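You operate a simulated robot arm through the tools that you are given. There is no shell and no other tool.

The job below is to be done with a simulated robot arm. You get a single attempt, and the scene is never put back.

JOB
Pump soap into the jug up to 6 L and cap it.
Fine: use the drum pump; park the spout.

The check looks at the end state, three seconds after you hand in, the way a careful person would. Anything else that was tipped, shoved, dropped, spilled or broken makes it a failure. Lids that push on must go on centred and level and be pressed home; caps that screw on are set level and turned clockwise until they are tight.

ROBOT AND FRAMES
A 6-joint arm with a two-finger gripper, fixed in place. Base frame: the origin is on the floor under the middle of its stand, x ahead of it, y to its left, z up. Lengths are in m, angles in degrees, forces in N, time in s.
It reaches about 1.572 m from its shoulder. Its first joint turns from -166.0 to 166.0 degrees. Payload 2.45 kg.
The TCP is the grasp point between the finger pads, 0.02 m short of the fingertips. In the tool frame z runs along the fingers and y along their closing line. The gripper opens to 0.14 m; its body begins 0.168 m behind the TCP.
Orientation is that of the tool frame in the base frame, as a unit quaternion [w, x, y, z]. With the fingers straight down and closing along the base's y, the tool's x points along the base's -x, its y along +y and its z along -z.

CONTROLS
- The arm moves only by the tool move_arm. Its argument "targets" is a list of rows, each an object of numbers (a shift or turn left out is 0, a gripper value left out holds the last): "rx", "ry", "rz": the turn, a rotation vector about the tool's x, y, z in units of 4 degrees (1.0 is 4 degrees); "dx", "dy", "dz": the shift along the tool's x, y, z in units of 40 mm (1.0 is 40 mm); "grip": the finger opening in cm, from 0 to 14. In form: [{"rx": .., "ry": .., "rz": .., "dx": .., "dy": .., "dz": .., "grip": ..}, ...]. A call has 1 to 20 rows; each row shifts and turns the commanded pose from where the row before left it, along the tool's axes as they then stand. A call with a number of a shift or a turn outside -1 to 1 is refused whole. Each row takes 0.2 s and may step no farther than 0.05 m and 8.6 degrees from the row before; otherwise, or with a gripper value out of range, the whole call is refused. A pose out of reach is approached as far as the arm can. The call stops where the force on the tool passes 90 N (or 10 N more than at its start, if that is more) or the arm is blocked; 0.2 s more then pass. Each finger travels about 0.045 m/s and halts on what it meets, pressing with about 25 N; the grip force reading is that of the motor and also rises with nothing between the fingers. The clock runs only during rows and for 0.2 s after the last one: add rows that do not move to give the fingers time. The reply holds the time, the measured pose of the TCP, the force on the tool along the base axes, the opening and the grip force, in the units named above and with some noise, with the torque about the TCP (base axes, N m) and any sound that the robot's microphone picked up.
- Cameras (640 x 400 px; columns grow to the right, rows downward): "scene" is fixed at [0.2204, 0.4997, 1.5598]; the picture's right is [-0.77, -0.64, 0.00], its down [-0.32, 0.38, -0.87] and it looks along [0.56, -0.67, -0.50] (base axes); focal length 299 px, centre (320, 200). "wrist" rides on the gripper at [0.078, 0.011, -0.209] in the tool frame; the picture's right is [-0.14, 0.99, 0.00], its down [-0.92, -0.13, -0.37] and it looks along [-0.37, -0.05, 0.93] (tool axes); focal length 280 px, centre (320, 200). There is no depth. A picture from a camera that has moved, and an enlarged one, comes with that camera's place and axes in the base frame and with its lens.
- capture(camera): a new picture of that camera. No time passes.
- enlarge(camera, box): a new picture of the part [left, top, right, bottom] of that camera's present view, enlarged. No time passes.
- job_done(): hands the job in; it is judged then, once.

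Nothing tells you positions but the pictures and the camera data. Unless the task says otherwise, let go and move clear before handing in.

The tools are called after ">>>" as name(argument=value, ...) on one line, values as JSON. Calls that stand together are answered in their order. move_arm: Moves the arm, as the interface text tells. Its arguments: {"type":"object","properties":{"targets":{"type":"array","items":{"type":"object","properties":{"rx":{"type":"number"},"ry":{"type":"number"},"rz":{"type":"number"},"dx":{"type":"number"},"dy":{"type":"number"},"dz":{"type":"number"},"grip":{"type":"number"}}}}},"required":["targets"]} The other tools are called the same way: capture (camera) takes a picture; enlarge (camera, box) takes an enlarged picture of a part of a camera's view; job_done () hands the job in.

At the start:

```text
time: 0.0
ee_pos: [0.691, 0.1261, 1.406]
orientation: [0.0, 0.0, 1.0, 0.0]
ft_force: [-0.7, 0.2, -1.0]
wrist_torque: [0.03, 0.01, 0.0]
width: 0.1401
finger_force: 0.1
```

scene: 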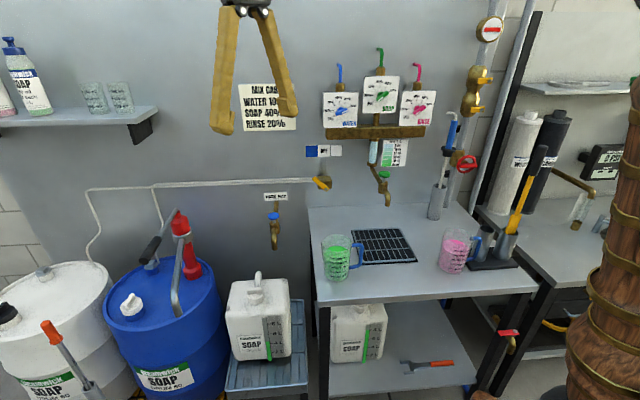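
wrist: 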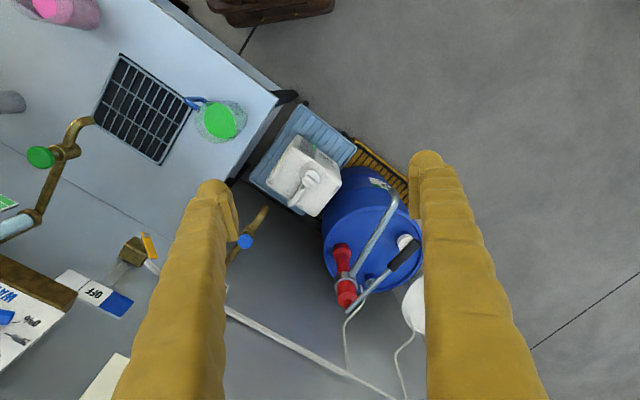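

I see a blue SOAP drum with a red pump on it, and a white jug (SOAP) on a blue grated stand next to it. I will look closer at each of these before moving.

>>> enlarge(camera="scene", box=[80, 190, 320, 400])

>>> enlarge(camera="wrist", box=[220, 80, 460, 330])

>>> enlarge(camera="scene", box=[220, 260, 320, 370])

>>> enlarge(camera="scene", box=[220, 60, 450, 220])

```text
1.90 times, centred on (200, 295) of scene
camera zoom: at [0.2204, 0.4997, 1.5598], right [-0.77, -0.64, 0.0], down [-0.32, 0.38, -0.87], along [0.56, -0.67, -0.5], focal length 569 px, centre (549, 19)
```

zoom: 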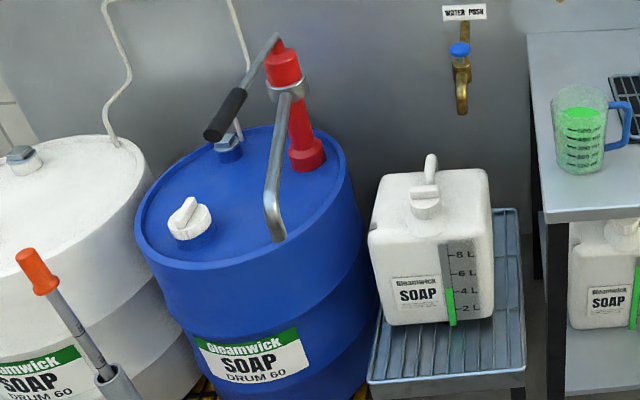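

```text
1.60 times, centred on (340, 205) of wrist
camera zoom: at [0.6135, 0.1367, 1.6138], right [0.14, 0.99, 0.0], down [0.92, -0.13, 0.37], along [0.37, -0.05, -0.93], focal length 449 px, centre (288, 192)
```

zoom: 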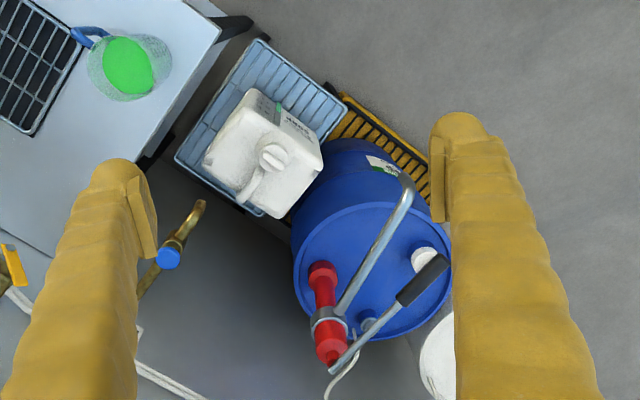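

```text
3.64 times, centred on (270, 315) of scene
camera zoom: at [0.2204, 0.4997, 1.5598], right [-0.77, -0.64, 0.0], down [-0.32, 0.38, -0.87], along [0.56, -0.67, -0.5], focal length 1086 px, centre (502, -218)
```

zoom: 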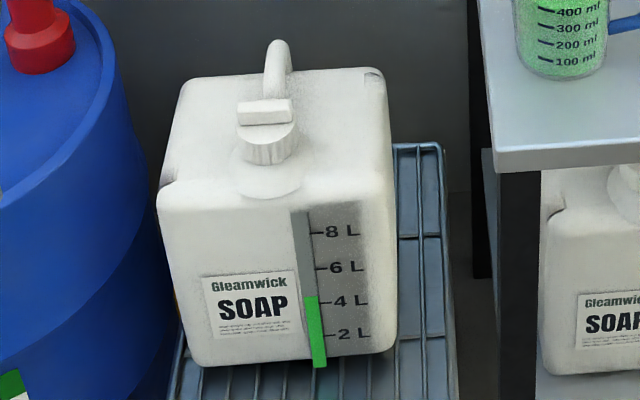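

```text
2.50 times, centred on (335, 140) of scene
camera zoom: at [0.2204, 0.4997, 1.5598], right [-0.77, -0.64, 0.0], down [-0.32, 0.38, -0.87], along [0.56, -0.67, -0.5], focal length 746 px, centre (282, 350)
```

zoom: 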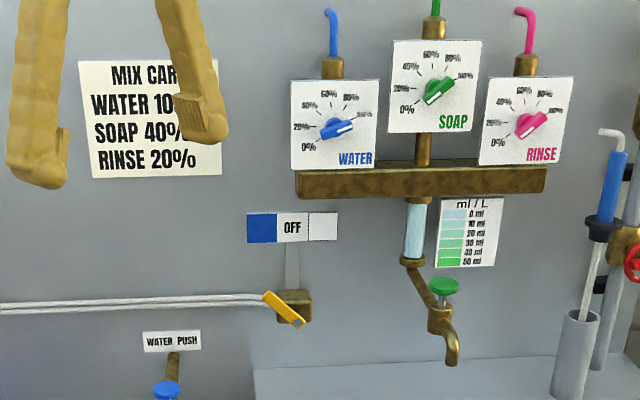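

The jug on the rack reads about 4.2 L and its winged cap is on, at roughly [0.87, 0.07, 0.76]. The pump is at about [1.17, 0.14, 0.73–0.95], with its spout parked over the drum. I'll move down to get a closer look at the cap.

>>> move_arm(targets=[{"dx": -0.1, "dy": -0.14, "dz": 0.85}, {"dx": -0.1, "dy": -0.14, "dz": 0.85}, {"dx": -0.1, "dy": -0.14, "dz": 0.85}, {"dx": -0.1, "dy": -0.14, "dz": 0.85}, {"dx": -0.1, "dy": -0.14, "dz": 0.85}, {"dx": -0.1, "dy": -0.14, "dz": 0.85}, {"dx": -0.1, "dy": -0.14, "dz": 0.85}, {"dx": -0.1, "dy": -0.14, "dz": 0.85}])

>>> capture(camera="wrist")

>>> capture(camera="scene")

```text
time: 1.8
ee_pos: [0.7227, 0.0815, 1.134]
orientation: [0.001, -0.001, 1.0, -0.001]
ft_force: [0.5, -0.3, 0.1]
wrist_torque: [-0.02, 0.0, 0.0]
width: 0.1398
finger_force: 0.1
```

```text
taken
camera wrist: at [0.6454, 0.0921, 1.3427], right [0.14, 0.99, 0.0], down [0.92, -0.13, 0.37], along [0.37, -0.05, -0.93], focal length 280 px, centre (320, 200)
```

wrist: 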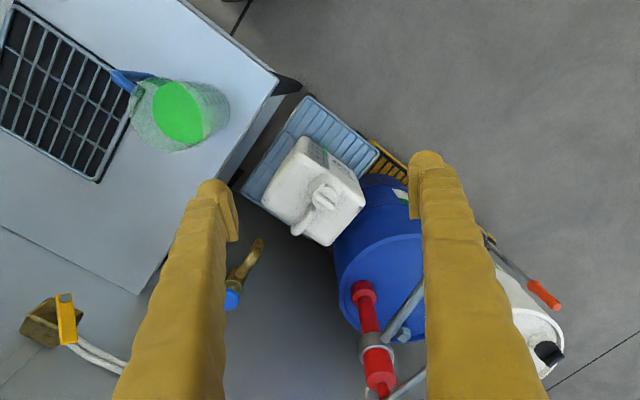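

```text
taken
```

scene: 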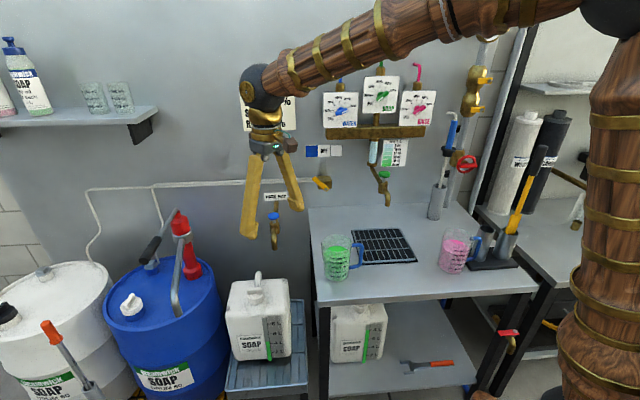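

>>> enlarge(camera="wrist", box=[260, 120, 380, 260])

>>> enlarge(camera="wrist", box=[320, 230, 480, 400])

>>> enlarge(camera="scene", box=[100, 190, 240, 330])

>>> enlarge(camera="scene", box=[220, 260, 320, 330])

```text
2.86 times, centred on (320, 190) of wrist
camera zoom: at [0.6454, 0.0921, 1.3427], right [0.14, 0.99, 0.0], down [0.92, -0.13, 0.37], along [0.37, -0.05, -0.93], focal length 801 px, centre (320, 229)
```

zoom: 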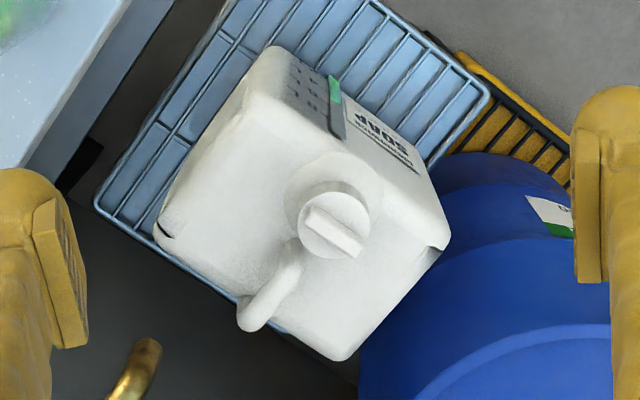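

```text
2.35 times, centred on (400, 315) of wrist
camera zoom: at [0.6454, 0.0921, 1.3427], right [0.14, 0.99, 0.0], down [0.92, -0.13, 0.37], along [0.37, -0.05, -0.93], focal length 660 px, centre (132, -71)
```

zoom: 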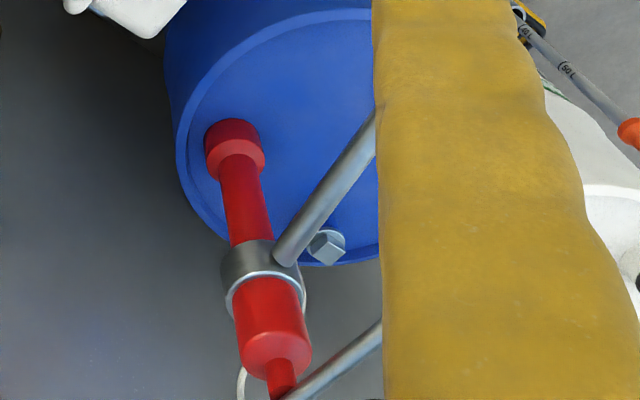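

```text
2.86 times, centred on (170, 260) of scene
camera zoom: at [0.2204, 0.4997, 1.5598], right [-0.77, -0.64, 0.0], down [-0.32, 0.38, -0.87], along [0.56, -0.67, -0.5], focal length 853 px, centre (749, 29)
```

zoom: 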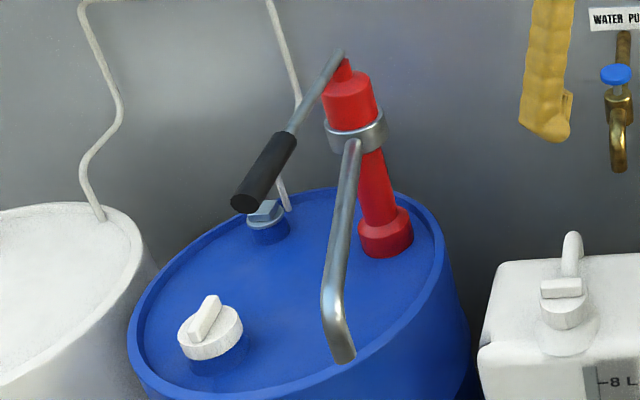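

```text
5.71 times, centred on (270, 295) of scene
camera zoom: at [0.2204, 0.4997, 1.5598], right [-0.77, -0.64, 0.0], down [-0.32, 0.38, -0.87], along [0.56, -0.67, -0.5], focal length 1706 px, centre (606, -343)
```

zoom: 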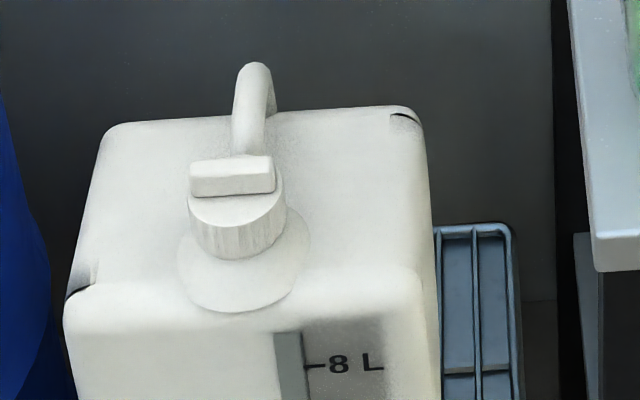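

The cap is about 59 mm wide, with a wing along its top lying at roughly 45° in the base frame. The jug handle is behind the cap. I'll move over the cap and turn the wrist clockwise, so the fingers straddle the wing with room to unscrew counter-clockwise.

>>> move_arm(targets=[{"dx": -0.64, "dy": -0.05, "dz": 0.9, "grip": 7}, {"dx": -0.64, "dy": -0.05, "dz": 0.9}, {"dx": -0.64, "dy": -0.05, "dz": 0.9}, {"dx": -0.64, "dy": -0.05, "dz": 0.9}, {"dx": -0.64, "dy": -0.05, "dz": 0.9}, {"dx": -0.64, "dy": -0.05, "dz": 0.9}, {"rz": 1}, {"rz": 1}, {"rz": 1}, {"rz": 1}, {"rz": 1}, {"rz": 1}, {"rz": 1}, {"rz": 1}, {"rz": 1}, {"rz": 1}])

>>> capture(camera="wrist")

>>> capture(camera="scene")

```text
time: 5.2
ee_pos: [0.8761, 0.0693, 0.9175]
orientation: [0.0, 0.342, 0.94, 0.001]
ft_force: [-0.1, 0.3, 0.5]
wrist_torque: [0.0, -0.03, -0.01]
width: 0.0699
finger_force: 0.1
```

```text
taken
camera wrist: at [0.8243, 0.1275, 1.1255], right [0.74, 0.67, 0.0], down [0.62, -0.69, 0.37], along [0.25, -0.27, -0.93], focal length 280 px, centre (320, 200)
```

wrist: 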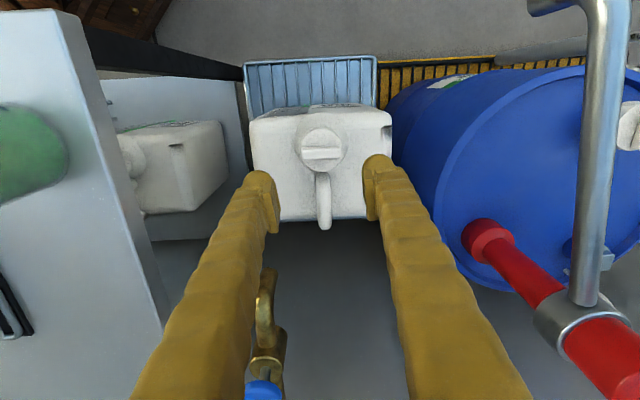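

```text
taken
```

scene: 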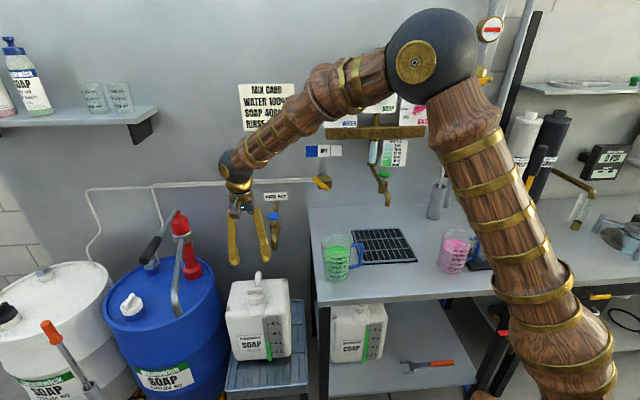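

>>> enlarge(camera="wrist", box=[250, 100, 400, 230])

>>> move_arm(targets=[{"rz": 1}, {"rz": 1}, {"rz": 1}, {"rz": 1}, {"rz": 1}, {"rz": 1}, {"rz": 1}, {"rz": 1}, {"rz": 1}, {"rz": 1}, {"rz": 1}, {"rz": 1}, {"rz": 1}, {"rz": 1}, {"rz": 1}, {"rz": 1}, {"rz": 1}, {"rz": 1}, {"rz": 1}, {"rz": 1}])

>>> capture(camera="wrist")

```text
3.08 times, centred on (325, 165) of wrist
camera zoom: at [0.8243, 0.1275, 1.1255], right [0.74, 0.67, 0.0], down [0.62, -0.69, 0.37], along [0.25, -0.27, -0.93], focal length 863 px, centre (305, 308)
```

zoom: 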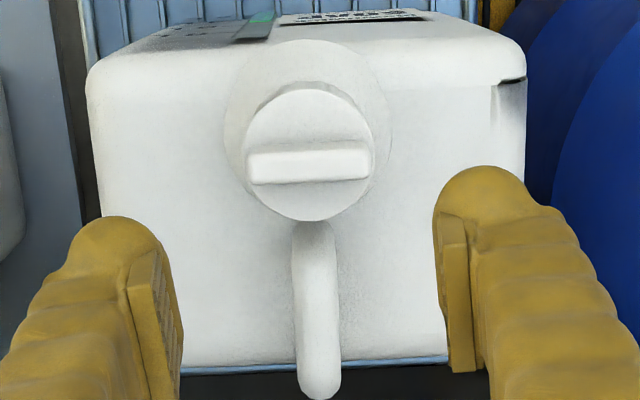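

```text
time: 9.4
ee_pos: [0.8762, 0.0687, 0.9191]
orientation: [-0.001, 0.866, 0.5, 0.0]
ft_force: [0.1, -0.6, -0.4]
wrist_torque: [-0.01, 0.0, -0.01]
width: 0.07
finger_force: 0.1
```

```text
taken
camera wrist: at [0.9257, 0.1315, 1.1258], right [0.79, -0.61, 0.0], down [-0.57, -0.73, 0.37], along [-0.23, -0.29, -0.93], focal length 280 px, centre (320, 200)
```

wrist: 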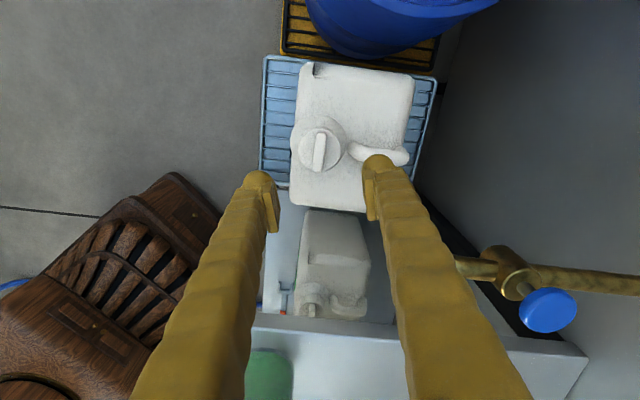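

>>> enlarge(camera="wrist", box=[270, 100, 370, 200])

```text
4.00 times, centred on (320, 150) of wrist
camera zoom: at [0.9257, 0.1315, 1.1258], right [0.79, -0.61, 0.0], down [-0.57, -0.73, 0.37], along [-0.23, -0.29, -0.93], focal length 1122 px, centre (320, 400)
```

zoom: 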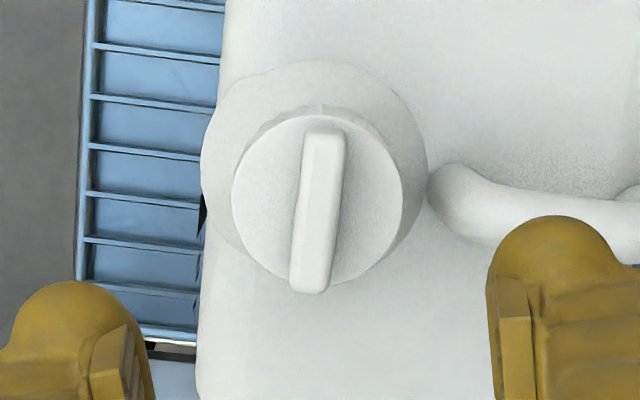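

The wing lies at about 45.5° and the cap centre is about [0.878, 0.073], with the disc top near z≈0.75. I'll finish lining up, descend to just above the wing, and check.

>>> move_arm(targets=[{"rz": 0.9, "grip": 5}, {"rz": 0.9}, {"rz": 0.9}, {"rz": 0.92}, {"dx": 0.1, "dy": -0.04}, {"dz": 0.7}, {"dz": 0.7}, {"dz": 0.7}, {"dz": 0.6}, {}])

>>> capture(camera="wrist")

>>> enlarge(camera="scene", box=[220, 220, 320, 330])

```text
time: 11.6
ee_pos: [0.8788, 0.0734, 0.81]
orientation: [-0.001, 0.922, 0.388, 0.001]
ft_force: [-0.4, -0.2, -1.0]
wrist_torque: [-0.02, -0.01, -0.01]
width: 0.0499
finger_force: 0.0
```

```text
taken
camera wrist: at [0.9415, 0.1214, 1.0181], right [0.61, -0.79, 0.0], down [-0.74, -0.57, 0.37], along [-0.29, -0.23, -0.93], focal length 280 px, centre (320, 200)
```

wrist: 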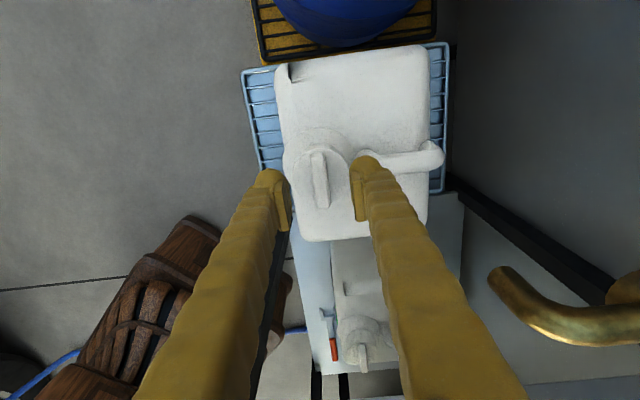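

```text
3.64 times, centred on (270, 275) of scene
camera zoom: at [0.2204, 0.4997, 1.5598], right [-0.77, -0.64, 0.0], down [-0.32, 0.38, -0.87], along [0.56, -0.67, -0.5], focal length 1086 px, centre (502, -73)
```

zoom: 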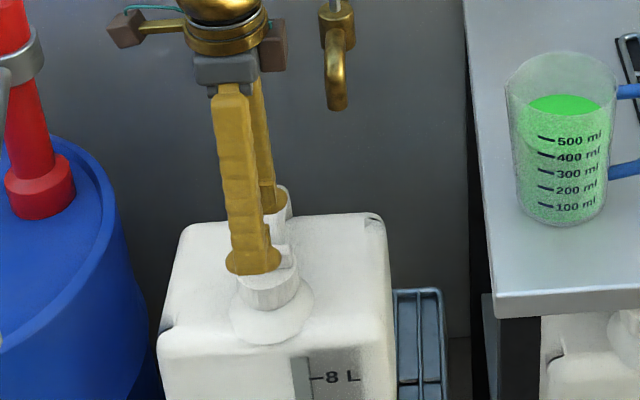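

>>> enlarge(camera="wrist", box=[260, 120, 400, 250])

```text
3.08 times, centred on (330, 185) of wrist
camera zoom: at [0.9415, 0.1214, 1.0181], right [0.61, -0.79, 0.0], down [-0.74, -0.57, 0.37], along [-0.29, -0.23, -0.93], focal length 863 px, centre (289, 246)
```

zoom: 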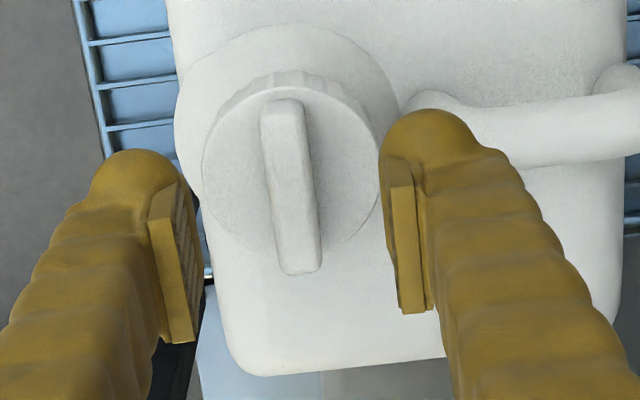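

The fingers straddle the wing and are centred to within about 1 mm. I'll narrow the opening and descend in small steps, watching the force for contact with the cap disc.

>>> move_arm(targets=[{"rz": 0.45, "grip": 3.5}, {}, {}, {"dz": 0.35}, {"dz": 0.35}, {"dz": 0.1}, {}])

>>> enlarge(camera="wrist", box=[260, 120, 400, 250])

>>> enlarge(camera="scene", box=[220, 260, 300, 320])

```text
time: 13.2
ee_pos: [0.879, 0.0735, 0.7786]
orientation: [0.0, 0.928, 0.372, 0.0]
ft_force: [-1.0, 0.7, -0.3]
wrist_torque: [-0.02, 0.0, 0.0]
width: 0.0349
finger_force: 0.1
```

```text
3.08 times, centred on (330, 185) of wrist
camera zoom: at [0.9431, 0.1194, 0.9857], right [0.59, -0.81, 0.0], down [-0.75, -0.54, 0.37], along [-0.3, -0.22, -0.93], focal length 863 px, centre (289, 246)
```

zoom: 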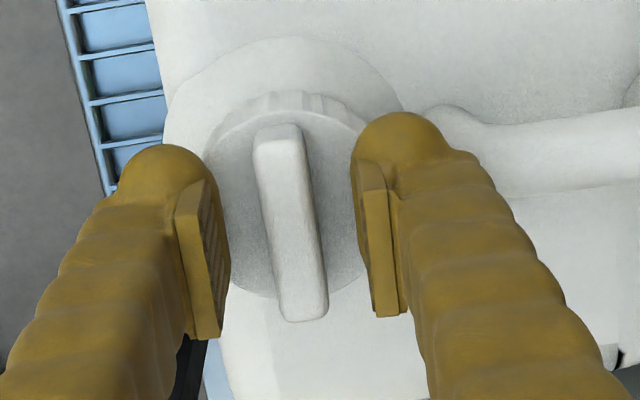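

```text
6.67 times, centred on (260, 290) of scene
camera zoom: at [0.2204, 0.4997, 1.5598], right [-0.77, -0.64, 0.0], down [-0.32, 0.38, -0.87], along [0.56, -0.67, -0.5], focal length 1990 px, centre (720, -400)
```

zoom: 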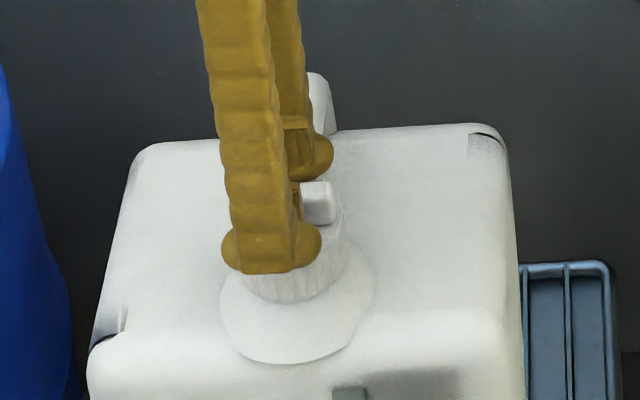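

>>> move_arm(targets=[{"dz": 0.1}, {}])

>>> move_arm(targets=[{"dz": 0.05}, {}])

>>> move_arm(targets=[{"dz": 0.05}, {}])

```text
time: 13.8
ee_pos: [0.8785, 0.0732, 0.7744]
orientation: [0.0, 0.928, 0.373, 0.0]
ft_force: [0.1, -0.3, 1.2]
wrist_torque: [-0.03, 0.0, 0.02]
width: 0.0351
finger_force: 0.1
```

```text
time: 14.4
ee_pos: [0.8776, 0.0733, 0.7728]
orientation: [0.0, 0.928, 0.374, 0.0]
ft_force: [-9.4, -0.3, 26.7]
wrist_torque: [0.0, 0.28, -0.03]
width: 0.0349
finger_force: 0.0
```

```text
time: 15.0
ee_pos: [0.8791, 0.0724, 0.7727]
orientation: [0.0, 0.928, 0.373, 0.002]
ft_force: [-22.6, -4.8, 77.5]
wrist_torque: [-0.13, 0.67, -0.04]
width: 0.035
finger_force: 0.0
```

Contact came at TCP z≈0.773, so the disc top is at about 0.753. I'll back off 4 mm and close on the wing.

>>> move_arm(targets=[{"dz": -0.1}, {}, {"grip": 0.5}, {"grip": 0.5}, {"grip": 0.5}, {}])

>>> enlarge(camera="wrist", box=[260, 120, 400, 250])

```text
time: 16.4
ee_pos: [0.8786, 0.0743, 0.773]
orientation: [0.0, 0.928, 0.372, 0.0]
ft_force: [12.3, -8.2, 10.7]
wrist_torque: [-0.08, -0.2, 0.17]
width: 0.0119
finger_force: 25.2
```

```text
3.08 times, centred on (330, 185) of wrist
camera zoom: at [0.943, 0.1193, 0.9814], right [0.59, -0.81, 0.0], down [-0.75, -0.54, 0.37], along [-0.3, -0.22, -0.93], focal length 863 px, centre (289, 246)
```

zoom: 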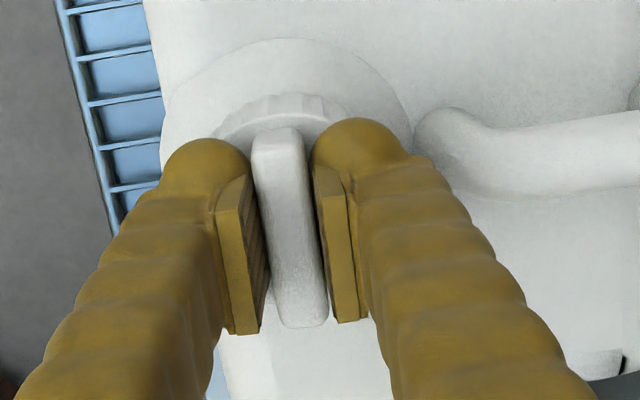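

The wing is gripped (12 mm). I'll start unscrewing counter-clockwise with a short test turn, watching the forces.

>>> move_arm(targets=[{"dy": 0.02, "dz": -0.01}, {"rz": -0.5}, {"rz": -1}, {"rz": -1}, {"rz": -1}, {}])

>>> enlarge(camera="wrist", box=[220, 80, 420, 250])

```text
time: 17.8
ee_pos: [0.8786, 0.0736, 0.775]
orientation: [-0.001, 0.875, 0.484, -0.001]
ft_force: [-5.4, 8.7, -1.5]
wrist_torque: [0.09, 0.08, -0.01]
width: 0.0121
finger_force: 25.1
```

```text
2.35 times, centred on (320, 165) of wrist
camera zoom: at [0.9299, 0.1333, 0.9818], right [0.77, -0.64, 0.0], down [-0.6, -0.71, 0.37], along [-0.24, -0.28, -0.93], focal length 660 px, centre (320, 282)
```

zoom: 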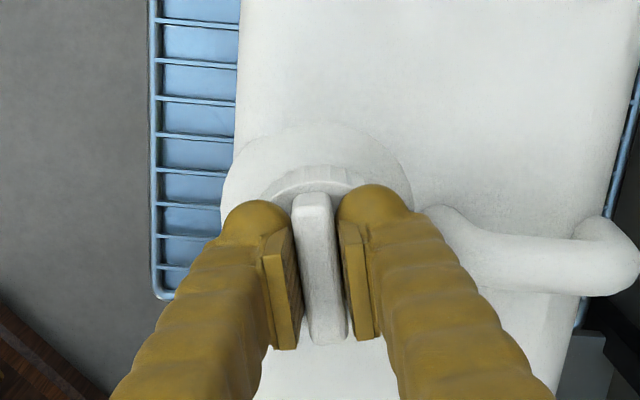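

>>> move_arm(targets=[{"rz": -1}, {"rz": -1}, {"rz": -1}, {"rz": -1}, {"rz": -1}, {"rz": -1}, {"rz": -1}, {"rz": -1}, {"rz": -1}, {"rz": -1}, {}])

>>> enlarge(camera="scene", box=[220, 260, 320, 370])

```text
time: 20.2
ee_pos: [0.8789, 0.0724, 0.7743]
orientation: [0.0, 0.657, 0.754, 0.001]
ft_force: [-21.5, -0.7, 2.8]
wrist_torque: [0.04, 0.2, -0.04]
width: 0.0122
finger_force: 25.3
```

```text
3.64 times, centred on (270, 315) of scene
camera zoom: at [0.2204, 0.4997, 1.5598], right [-0.77, -0.64, 0.0], down [-0.32, 0.38, -0.87], along [0.56, -0.67, -0.5], focal length 1086 px, centre (502, -218)
```

zoom: 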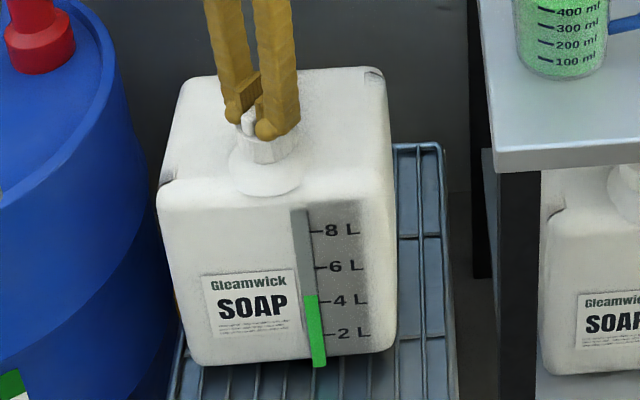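

>>> move_arm(targets=[{"dy": -0.02}, {"rz": -1}, {"rz": -1}, {"rz": -1}, {"rz": -1}, {"rz": -1}, {"rz": -1}, {"rz": -1}, {"rz": -1}, {"rz": -1}, {"rz": -1}, {}])

>>> enlarge(camera="wrist", box=[220, 80, 420, 250])

```text
time: 22.8
ee_pos: [0.8773, 0.0728, 0.7746]
orientation: [0.0, 0.359, 0.933, 0.0]
ft_force: [-23.8, 0.0, 7.4]
wrist_torque: [0.0, 0.29, -0.05]
width: 0.012
finger_force: 25.0
```

```text
2.35 times, centred on (320, 165) of wrist
camera zoom: at [0.8278, 0.1331, 0.9823], right [0.77, 0.64, 0.0], down [0.6, -0.71, 0.37], along [0.24, -0.28, -0.93], focal length 660 px, centre (320, 282)
```

zoom: 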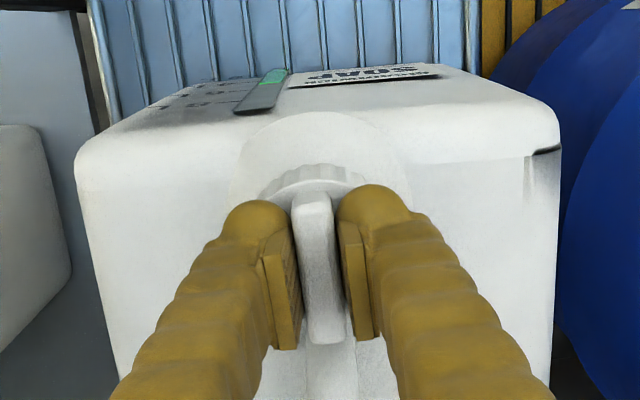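

>>> move_arm(targets=[{"dx": 0.016, "dy": -0.014, "dz": -0.01}, {"rz": -1}, {"rz": -1}, {"rz": -1}, {"rz": -1}, {"rz": -1}, {"rz": -1}, {"rz": -1}, {"rz": -1}, {"rz": -1}, {"rz": -1}, {}])

>>> enlarge(camera="scene", box=[220, 260, 320, 370])

```text
time: 25.4
ee_pos: [0.877, 0.0709, 0.7749]
orientation: [0.0, 0.019, 1.0, 0.0]
ft_force: [-17.2, -3.9, 1.2]
wrist_torque: [-0.03, 0.23, -0.01]
width: 0.0122
finger_force: 24.7
```

```text
3.64 times, centred on (270, 315) of scene
camera zoom: at [0.2204, 0.4997, 1.5598], right [-0.77, -0.64, 0.0], down [-0.32, 0.38, -0.87], along [0.56, -0.67, -0.5], focal length 1086 px, centre (502, -218)
```

zoom: 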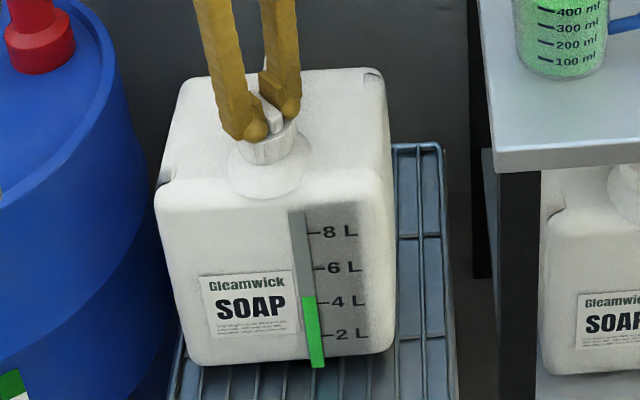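

The cap is turning, but I'm pushing it sideways along +x with about 17 N and the jug leans very slightly. I'll take that side load off before going on.

>>> move_arm(targets=[{"dx": 0.025}, {}])

>>> move_arm(targets=[{"dx": 0.025}, {}])

>>> enlarge(camera="scene", box=[220, 260, 320, 370])

```text
time: 26.0
ee_pos: [0.8775, 0.072, 0.7758]
orientation: [0.001, 0.019, 1.0, 0.0]
ft_force: [3.1, -5.7, -1.4]
wrist_torque: [-0.04, -0.13, -0.02]
width: 0.0119
finger_force: 25.1
```

```text
time: 26.6
ee_pos: [0.8759, 0.0722, 0.7759]
orientation: [0.001, 0.019, 1.0, 0.0]
ft_force: [19.9, 7.4, -1.7]
wrist_torque: [0.24, -0.35, 0.04]
width: 0.0122
finger_force: 24.9
```

```text
3.64 times, centred on (270, 315) of scene
camera zoom: at [0.2204, 0.4997, 1.5598], right [-0.77, -0.64, 0.0], down [-0.32, 0.38, -0.87], along [0.56, -0.67, -0.5], focal length 1086 px, centre (502, -218)
```

zoom: 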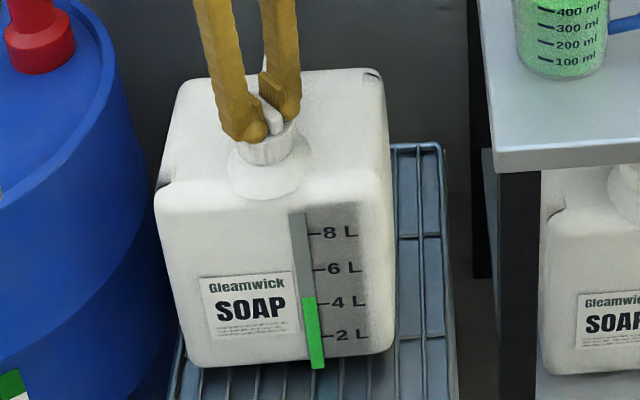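

>>> move_arm(targets=[{"dx": -0.02}, {"rz": -1}, {"rz": -1}, {"rz": -1}, {"rz": -1}, {"rz": -1}, {}])

```text
time: 28.2
ee_pos: [0.8757, 0.0722, 0.7761]
orientation: [-0.001, -0.155, 0.988, 0.0]
ft_force: [-0.1, 0.2, 0.7]
wrist_torque: [0.01, 0.0, 0.0]
width: 0.0123
finger_force: 25.1
```

The forces dropped to zero after about 155° of turning, so the cap may be free of its thread. I'll lift a few millimetres to test.

>>> move_arm(targets=[{"dz": -0.05}, {}, {"dz": -0.05}, {}])

>>> enlarge(camera="scene", box=[220, 260, 320, 370])

```text
time: 29.2
ee_pos: [0.8761, 0.0722, 0.7785]
orientation: [0.0, -0.154, 0.988, 0.0]
ft_force: [-0.3, 0.2, -0.3]
wrist_torque: [0.01, -0.02, 0.02]
width: 0.0119
finger_force: 24.4
```

```text
3.64 times, centred on (270, 315) of scene
camera zoom: at [0.2204, 0.4997, 1.5598], right [-0.77, -0.64, 0.0], down [-0.32, 0.38, -0.87], along [0.56, -0.67, -0.5], focal length 1086 px, centre (502, -218)
```

zoom: 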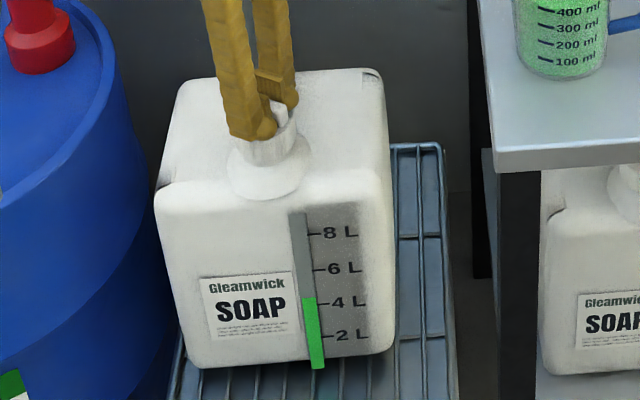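

The cap is off. I'll lift it clear and look at the jug's neck and the bench, to choose where to set the cap down.

>>> move_arm(targets=[{"dz": -0.25}, {"dz": -0.5}, {"dz": -0.9}, {"dz": -0.9}, {"dz": -0.9}, {"dz": -0.9}, {}])

>>> capture(camera="scene")

>>> enlarge(camera="scene", box=[210, 220, 330, 370])

>>> capture(camera="wrist")

```text
time: 30.8
ee_pos: [0.8761, 0.0719, 0.9535]
orientation: [0.0, -0.155, 0.988, 0.0]
ft_force: [0.2, -0.3, -0.8]
wrist_torque: [-0.01, 0.02, -0.01]
width: 0.0121
finger_force: 24.3
```

```text
taken
```

scene: 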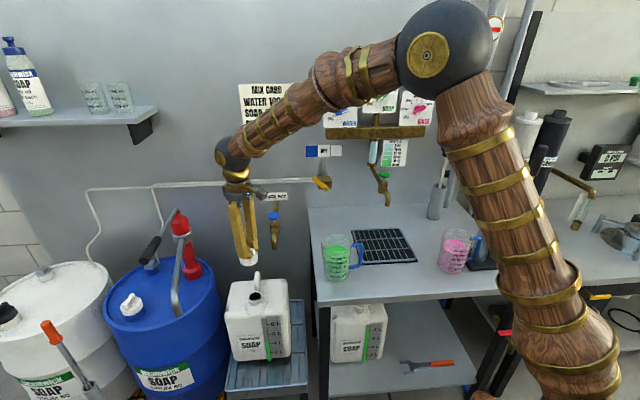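

```text
2.67 times, centred on (270, 295) of scene
camera zoom: at [0.2204, 0.4997, 1.5598], right [-0.77, -0.64, 0.0], down [-0.32, 0.38, -0.87], along [0.56, -0.67, -0.5], focal length 796 px, centre (453, -53)
```

zoom: 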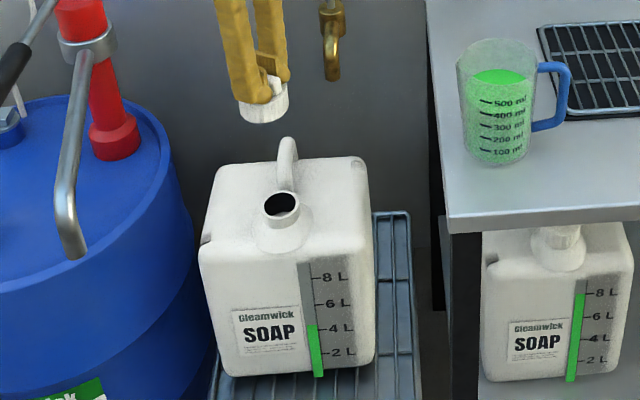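

```text
taken
camera wrist: at [0.7996, 0.0593, 1.1614], right [-0.17, 0.99, 0.0], down [0.92, 0.16, 0.37], along [0.36, 0.06, -0.93], focal length 280 px, centre (320, 200)
```

wrist: 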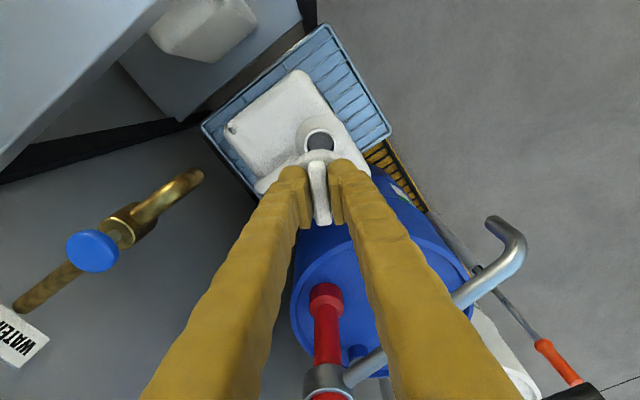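

The jug's neck is open. The bench top is at z≈0.862, and its front area right of the green beaker is clear. I'll carry the cap at a safe height to about [0.52, −0.15] and check before lowering.

>>> move_arm(targets=[{"dz": -0.85}, {"dz": -0.85}, {"dz": -0.85}, {"dz": -0.85}, {"dx": 0.9245, "dy": -0.235}, {"dx": 0.9245, "dy": -0.235}, {"dx": 0.9245, "dy": -0.235}, {"dx": 0.9245, "dy": -0.235}, {"dx": 0.9245, "dy": -0.235}, {"dx": 0.9245, "dy": -0.235}, {"dx": 0.9245, "dy": -0.235}, {"dx": 0.9245, "dy": -0.235}, {"dx": 0.9245, "dy": -0.235}, {"dx": 0.9245, "dy": -0.235}, {"dx": 0.9245, "dy": -0.235}, {}])

>>> capture(camera="wrist")

>>> capture(camera="scene")

```text
time: 34.2
ee_pos: [0.5196, -0.1508, 1.0904]
orientation: [0.001, -0.155, 0.988, 0.0]
ft_force: [-0.4, 0.9, 0.0]
wrist_torque: [0.01, 0.0, 0.0]
width: 0.0124
finger_force: 25.0
```

```text
taken
camera wrist: at [0.4426, -0.1641, 1.2981], right [-0.17, 0.99, 0.0], down [0.92, 0.16, 0.37], along [0.36, 0.06, -0.93], focal length 280 px, centre (320, 200)
```

wrist: 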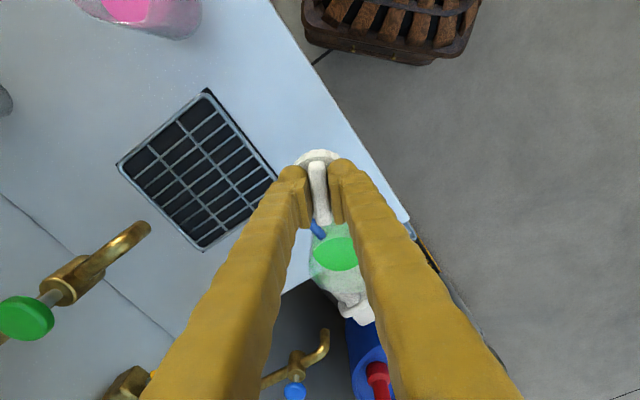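

```text
taken
```

scene: 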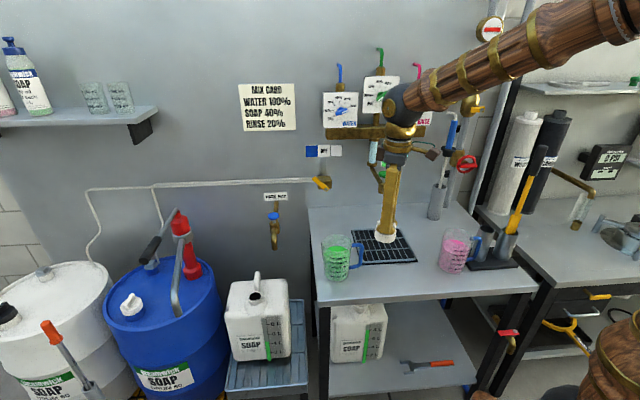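

The cap is over clear bench, but I'd like it 2 cm farther from the front edge. I'll shift it in, lower it, and feel for contact.

>>> move_arm(targets=[{"dx": -0.09, "dy": -0.52}, {"dz": 0.8}, {"dz": 0.8}, {"dz": 0.8}, {"dz": 0.8}, {"dz": 0.6}, {"dz": 0.2}, {}])

>>> capture(camera="wrist")

>>> enlarge(camera="scene", box=[310, 200, 450, 310])

```text
time: 36.0
ee_pos: [0.5309, -0.169, 0.9299]
orientation: [0.0, -0.154, 0.988, -0.001]
ft_force: [0.0, -0.3, -0.2]
wrist_torque: [0.01, -0.01, 0.01]
width: 0.0123
finger_force: 26.0
```

```text
taken
camera wrist: at [0.4529, -0.1828, 1.1372], right [-0.17, 0.99, 0.0], down [0.92, 0.16, 0.37], along [0.36, 0.06, -0.93], focal length 280 px, centre (320, 200)
```

wrist: 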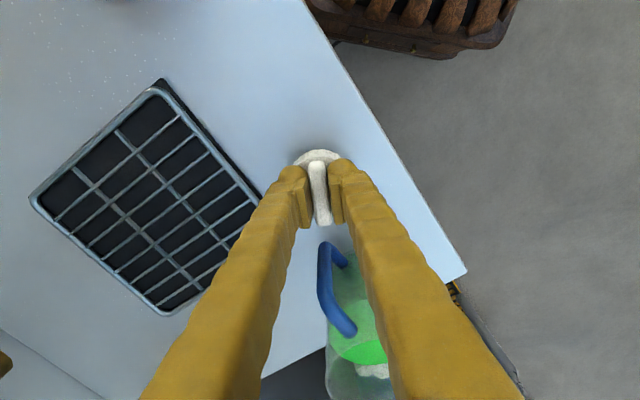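

```text
3.64 times, centred on (380, 255) of scene
camera zoom: at [0.2204, 0.4997, 1.5598], right [-0.77, -0.64, 0.0], down [-0.32, 0.38, -0.87], along [0.56, -0.67, -0.5], focal length 1086 px, centre (102, 0)
```

zoom: 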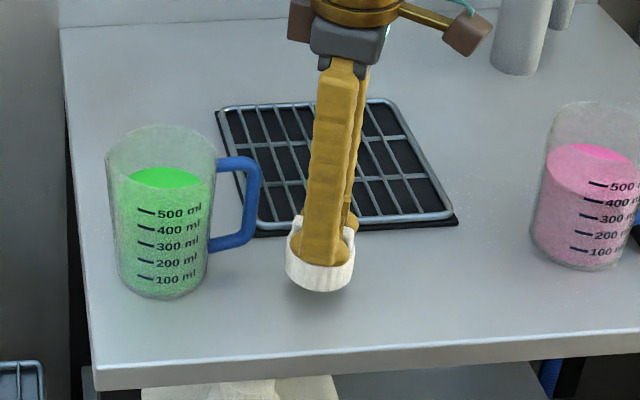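

The beaker's handle is closer than I'd like (about 5 cm). I'll slide 3.5 cm along the bench away from it, then lower.

>>> move_arm(targets=[{"dx": 0.4, "dy": -0.16}, {"dx": 0.4, "dy": -0.16}, {"dz": 0.15}, {"dz": 0.1}, {}])

>>> enlarge(camera="scene", box=[310, 200, 450, 310])

>>> capture(camera="wrist")

```text
time: 37.2
ee_pos: [0.5024, -0.1916, 0.9186]
orientation: [0.0, -0.155, 0.988, 0.0]
ft_force: [0.5, 0.3, -1.1]
wrist_torque: [-0.01, 0.03, -0.02]
width: 0.0123
finger_force: 24.9
```

```text
3.64 times, centred on (380, 255) of scene
camera zoom: at [0.2204, 0.4997, 1.5598], right [-0.77, -0.64, 0.0], down [-0.32, 0.38, -0.87], along [0.56, -0.67, -0.5], focal length 1086 px, centre (102, 0)
```

zoom: 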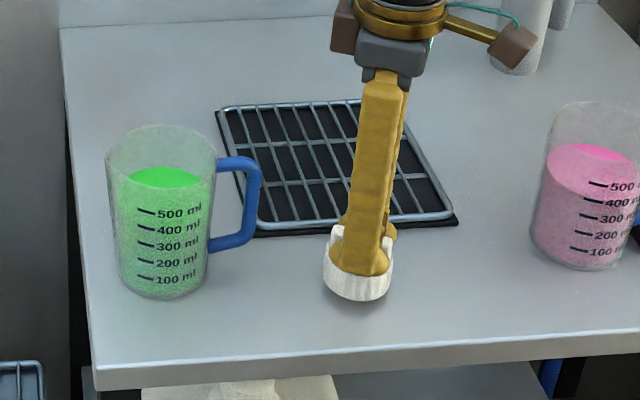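

```text
taken
camera wrist: at [0.4259, -0.2041, 1.1271], right [-0.17, 0.99, 0.0], down [0.92, 0.16, 0.37], along [0.36, 0.06, -0.93], focal length 280 px, centre (320, 200)
```

wrist: 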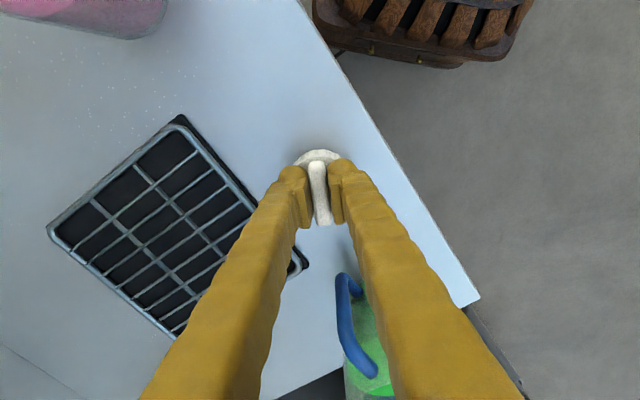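

>>> move_arm(targets=[{"dz": 0.05}, {}])

>>> move_arm(targets=[{"dz": 0.05}, {}])

>>> enlarge(camera="scene", box=[310, 200, 450, 310])

```text
time: 37.8
ee_pos: [0.5034, -0.1907, 0.9166]
orientation: [0.0, -0.155, 0.988, 0.0]
ft_force: [0.0, 0.2, 0.4]
wrist_torque: [-0.01, 0.01, -0.04]
width: 0.0121
finger_force: 24.7
```

```text
time: 38.4
ee_pos: [0.5025, -0.1907, 0.9153]
orientation: [0.0, -0.154, 0.988, -0.001]
ft_force: [0.2, 0.5, -0.4]
wrist_torque: [0.03, 0.02, -0.02]
width: 0.0121
finger_force: 25.0
```

```text
3.64 times, centred on (380, 255) of scene
camera zoom: at [0.2204, 0.4997, 1.5598], right [-0.77, -0.64, 0.0], down [-0.32, 0.38, -0.87], along [0.56, -0.67, -0.5], focal length 1086 px, centre (102, 0)
```

zoom: 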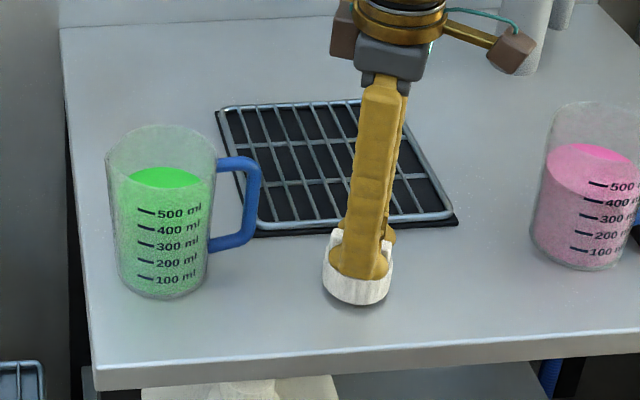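

>>> move_arm(targets=[{"dz": 0.05}, {}])

>>> move_arm(targets=[{"dz": 0.05}, {}])

>>> move_arm(targets=[{"dz": 0.04}, {}])

>>> enlarge(camera="scene", box=[340, 230, 440, 310])

```text
time: 39.0
ee_pos: [0.5028, -0.1898, 0.9131]
orientation: [0.001, -0.154, 0.988, -0.001]
ft_force: [-0.3, -0.2, -0.3]
wrist_torque: [0.01, 0.03, 0.02]
width: 0.0122
finger_force: 25.2
```

```text
time: 39.6
ee_pos: [0.5029, -0.1897, 0.9106]
orientation: [0.0, -0.154, 0.988, 0.0]
ft_force: [0.2, -0.2, -0.8]
wrist_torque: [-0.03, 0.01, 0.0]
width: 0.0126
finger_force: 25.3
```

```text
time: 40.2
ee_pos: [0.5024, -0.19, 0.9093]
orientation: [0.0, -0.155, 0.988, 0.0]
ft_force: [0.5, 0.8, -1.2]
wrist_torque: [0.02, 0.0, -0.02]
width: 0.0122
finger_force: 24.8
```

```text
5.00 times, centred on (390, 270) of scene
camera zoom: at [0.2204, 0.4997, 1.5598], right [-0.77, -0.64, 0.0], down [-0.32, 0.38, -0.87], along [0.56, -0.67, -0.5], focal length 1493 px, centre (-30, -150)
```

zoom: 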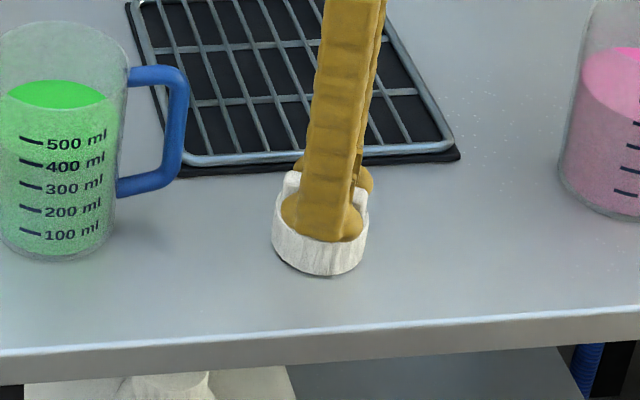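

>>> move_arm(targets=[{"dz": 0.04}, {}])

>>> move_arm(targets=[{"dz": 0.04}, {}])

>>> move_arm(targets=[{"dz": 0.04}, {}])

```text
time: 40.8
ee_pos: [0.5028, -0.1913, 0.9078]
orientation: [0.001, -0.155, 0.988, 0.0]
ft_force: [0.5, 0.7, 0.4]
wrist_torque: [0.0, -0.03, 0.03]
width: 0.0121
finger_force: 25.0
```

```text
time: 41.4
ee_pos: [0.5028, -0.1902, 0.9067]
orientation: [0.0, -0.155, 0.988, -0.001]
ft_force: [-0.1, 0.4, 0.4]
wrist_torque: [-0.02, -0.03, -0.01]
width: 0.012
finger_force: 24.7
```

```text
time: 42.0
ee_pos: [0.5043, -0.1912, 0.9045]
orientation: [0.001, -0.155, 0.988, -0.001]
ft_force: [0.1, -0.9, 0.5]
wrist_torque: [-0.01, -0.01, -0.02]
width: 0.0122
finger_force: 24.8
```

>>> move_arm(targets=[{"dz": 0.04}, {}])

>>> move_arm(targets=[{"dz": 0.04}, {}])

>>> enlarge(camera="scene", box=[360, 240, 420, 290])

```text
time: 42.6
ee_pos: [0.5034, -0.1909, 0.9033]
orientation: [0.0, -0.155, 0.988, 0.0]
ft_force: [0.6, 0.3, -0.5]
wrist_torque: [0.03, -0.02, 0.0]
width: 0.012
finger_force: 25.4
```

```text
time: 43.2
ee_pos: [0.5039, -0.1912, 0.9015]
orientation: [0.0, -0.155, 0.988, 0.0]
ft_force: [-0.1, 0.1, 0.3]
wrist_torque: [-0.01, -0.03, -0.03]
width: 0.0124
finger_force: 25.0
```

```text
8.00 times, centred on (390, 265) of scene
camera zoom: at [0.2204, 0.4997, 1.5598], right [-0.77, -0.64, 0.0], down [-0.32, 0.38, -0.87], along [0.56, -0.67, -0.5], focal length 2388 px, centre (-240, -320)
```

zoom: 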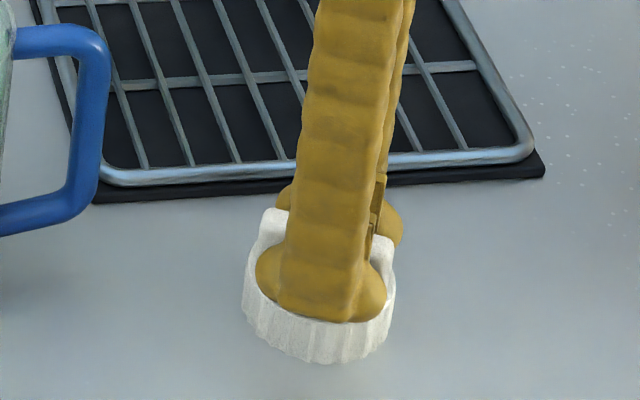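

>>> move_arm(targets=[{"dz": 0.04}, {}])

>>> move_arm(targets=[{"dz": 0.04}, {}])

>>> move_arm(targets=[{"dz": 0.04}, {}])

>>> move_arm(targets=[{"dz": 0.04}, {}])

```text
time: 43.8
ee_pos: [0.503, -0.1914, 0.9]
orientation: [0.0, -0.154, 0.988, 0.0]
ft_force: [0.7, -0.2, -1.2]
wrist_torque: [0.03, 0.04, -0.01]
width: 0.0124
finger_force: 25.0
```

```text
time: 44.4
ee_pos: [0.5038, -0.1912, 0.8986]
orientation: [0.0, -0.155, 0.988, 0.0]
ft_force: [-0.4, -0.3, -0.6]
wrist_torque: [-0.01, -0.01, -0.01]
width: 0.0124
finger_force: 24.8
```

```text
time: 45.0
ee_pos: [0.5037, -0.192, 0.8958]
orientation: [0.0, -0.155, 0.988, 0.001]
ft_force: [-0.1, 0.9, -0.9]
wrist_torque: [-0.01, 0.03, 0.0]
width: 0.0122
finger_force: 25.0
```

```text
time: 45.6
ee_pos: [0.5022, -0.1909, 0.895]
orientation: [0.0, -0.154, 0.988, 0.001]
ft_force: [-2.6, 0.9, 22.2]
wrist_torque: [0.0, 0.13, 0.0]
width: 0.0122
finger_force: 24.8
```

Contact at TCP z≈0.895. The cap sits on the bench, so I'll relax the load, release, and lift away.

>>> move_arm(targets=[{"dz": -0.02}, {"grip": 3.5}, {}, {}, {}])

>>> move_arm(targets=[{"dz": -0.1}, {"dz": -0.3}, {"dz": -0.6}, {"dz": -0.9}, {"dz": -0.9}, {"dz": -0.9}, {"dz": -0.9}, {"dz": -0.9}, {}])

>>> capture(camera="wrist")

>>> capture(camera="scene")

```text
time: 46.8
ee_pos: [0.503, -0.1921, 0.8964]
orientation: [0.0, -0.155, 0.988, 0.0]
ft_force: [-0.1, 0.2, 3.3]
wrist_torque: [-0.02, 0.0, 0.03]
width: 0.0338
finger_force: 0.1
```

```text
time: 48.8
ee_pos: [0.5027, -0.191, 1.115]
orientation: [0.0, -0.155, 0.988, 0.0]
ft_force: [-0.3, -0.1, -0.2]
wrist_torque: [-0.01, 0.03, 0.06]
width: 0.0348
finger_force: 0.0
```

```text
taken
camera wrist: at [0.4258, -0.2047, 1.3229], right [-0.17, 0.99, 0.0], down [0.92, 0.16, 0.37], along [0.36, 0.06, -0.93], focal length 280 px, centre (320, 200)
```

wrist: 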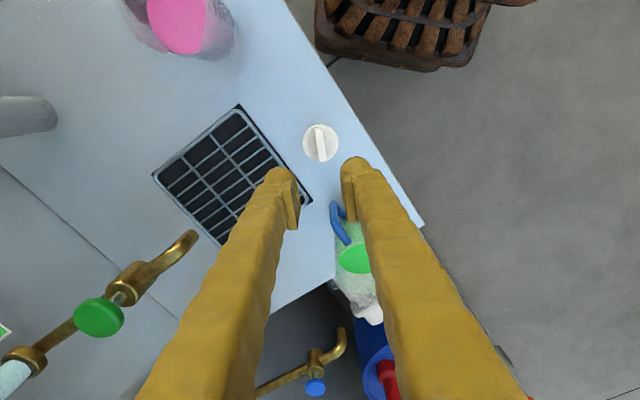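

```text
taken
```

scene: 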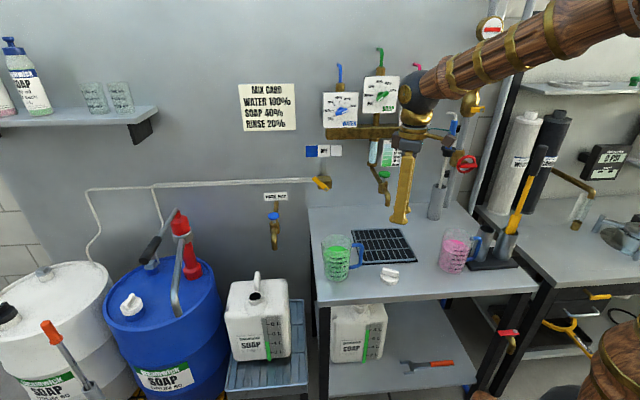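

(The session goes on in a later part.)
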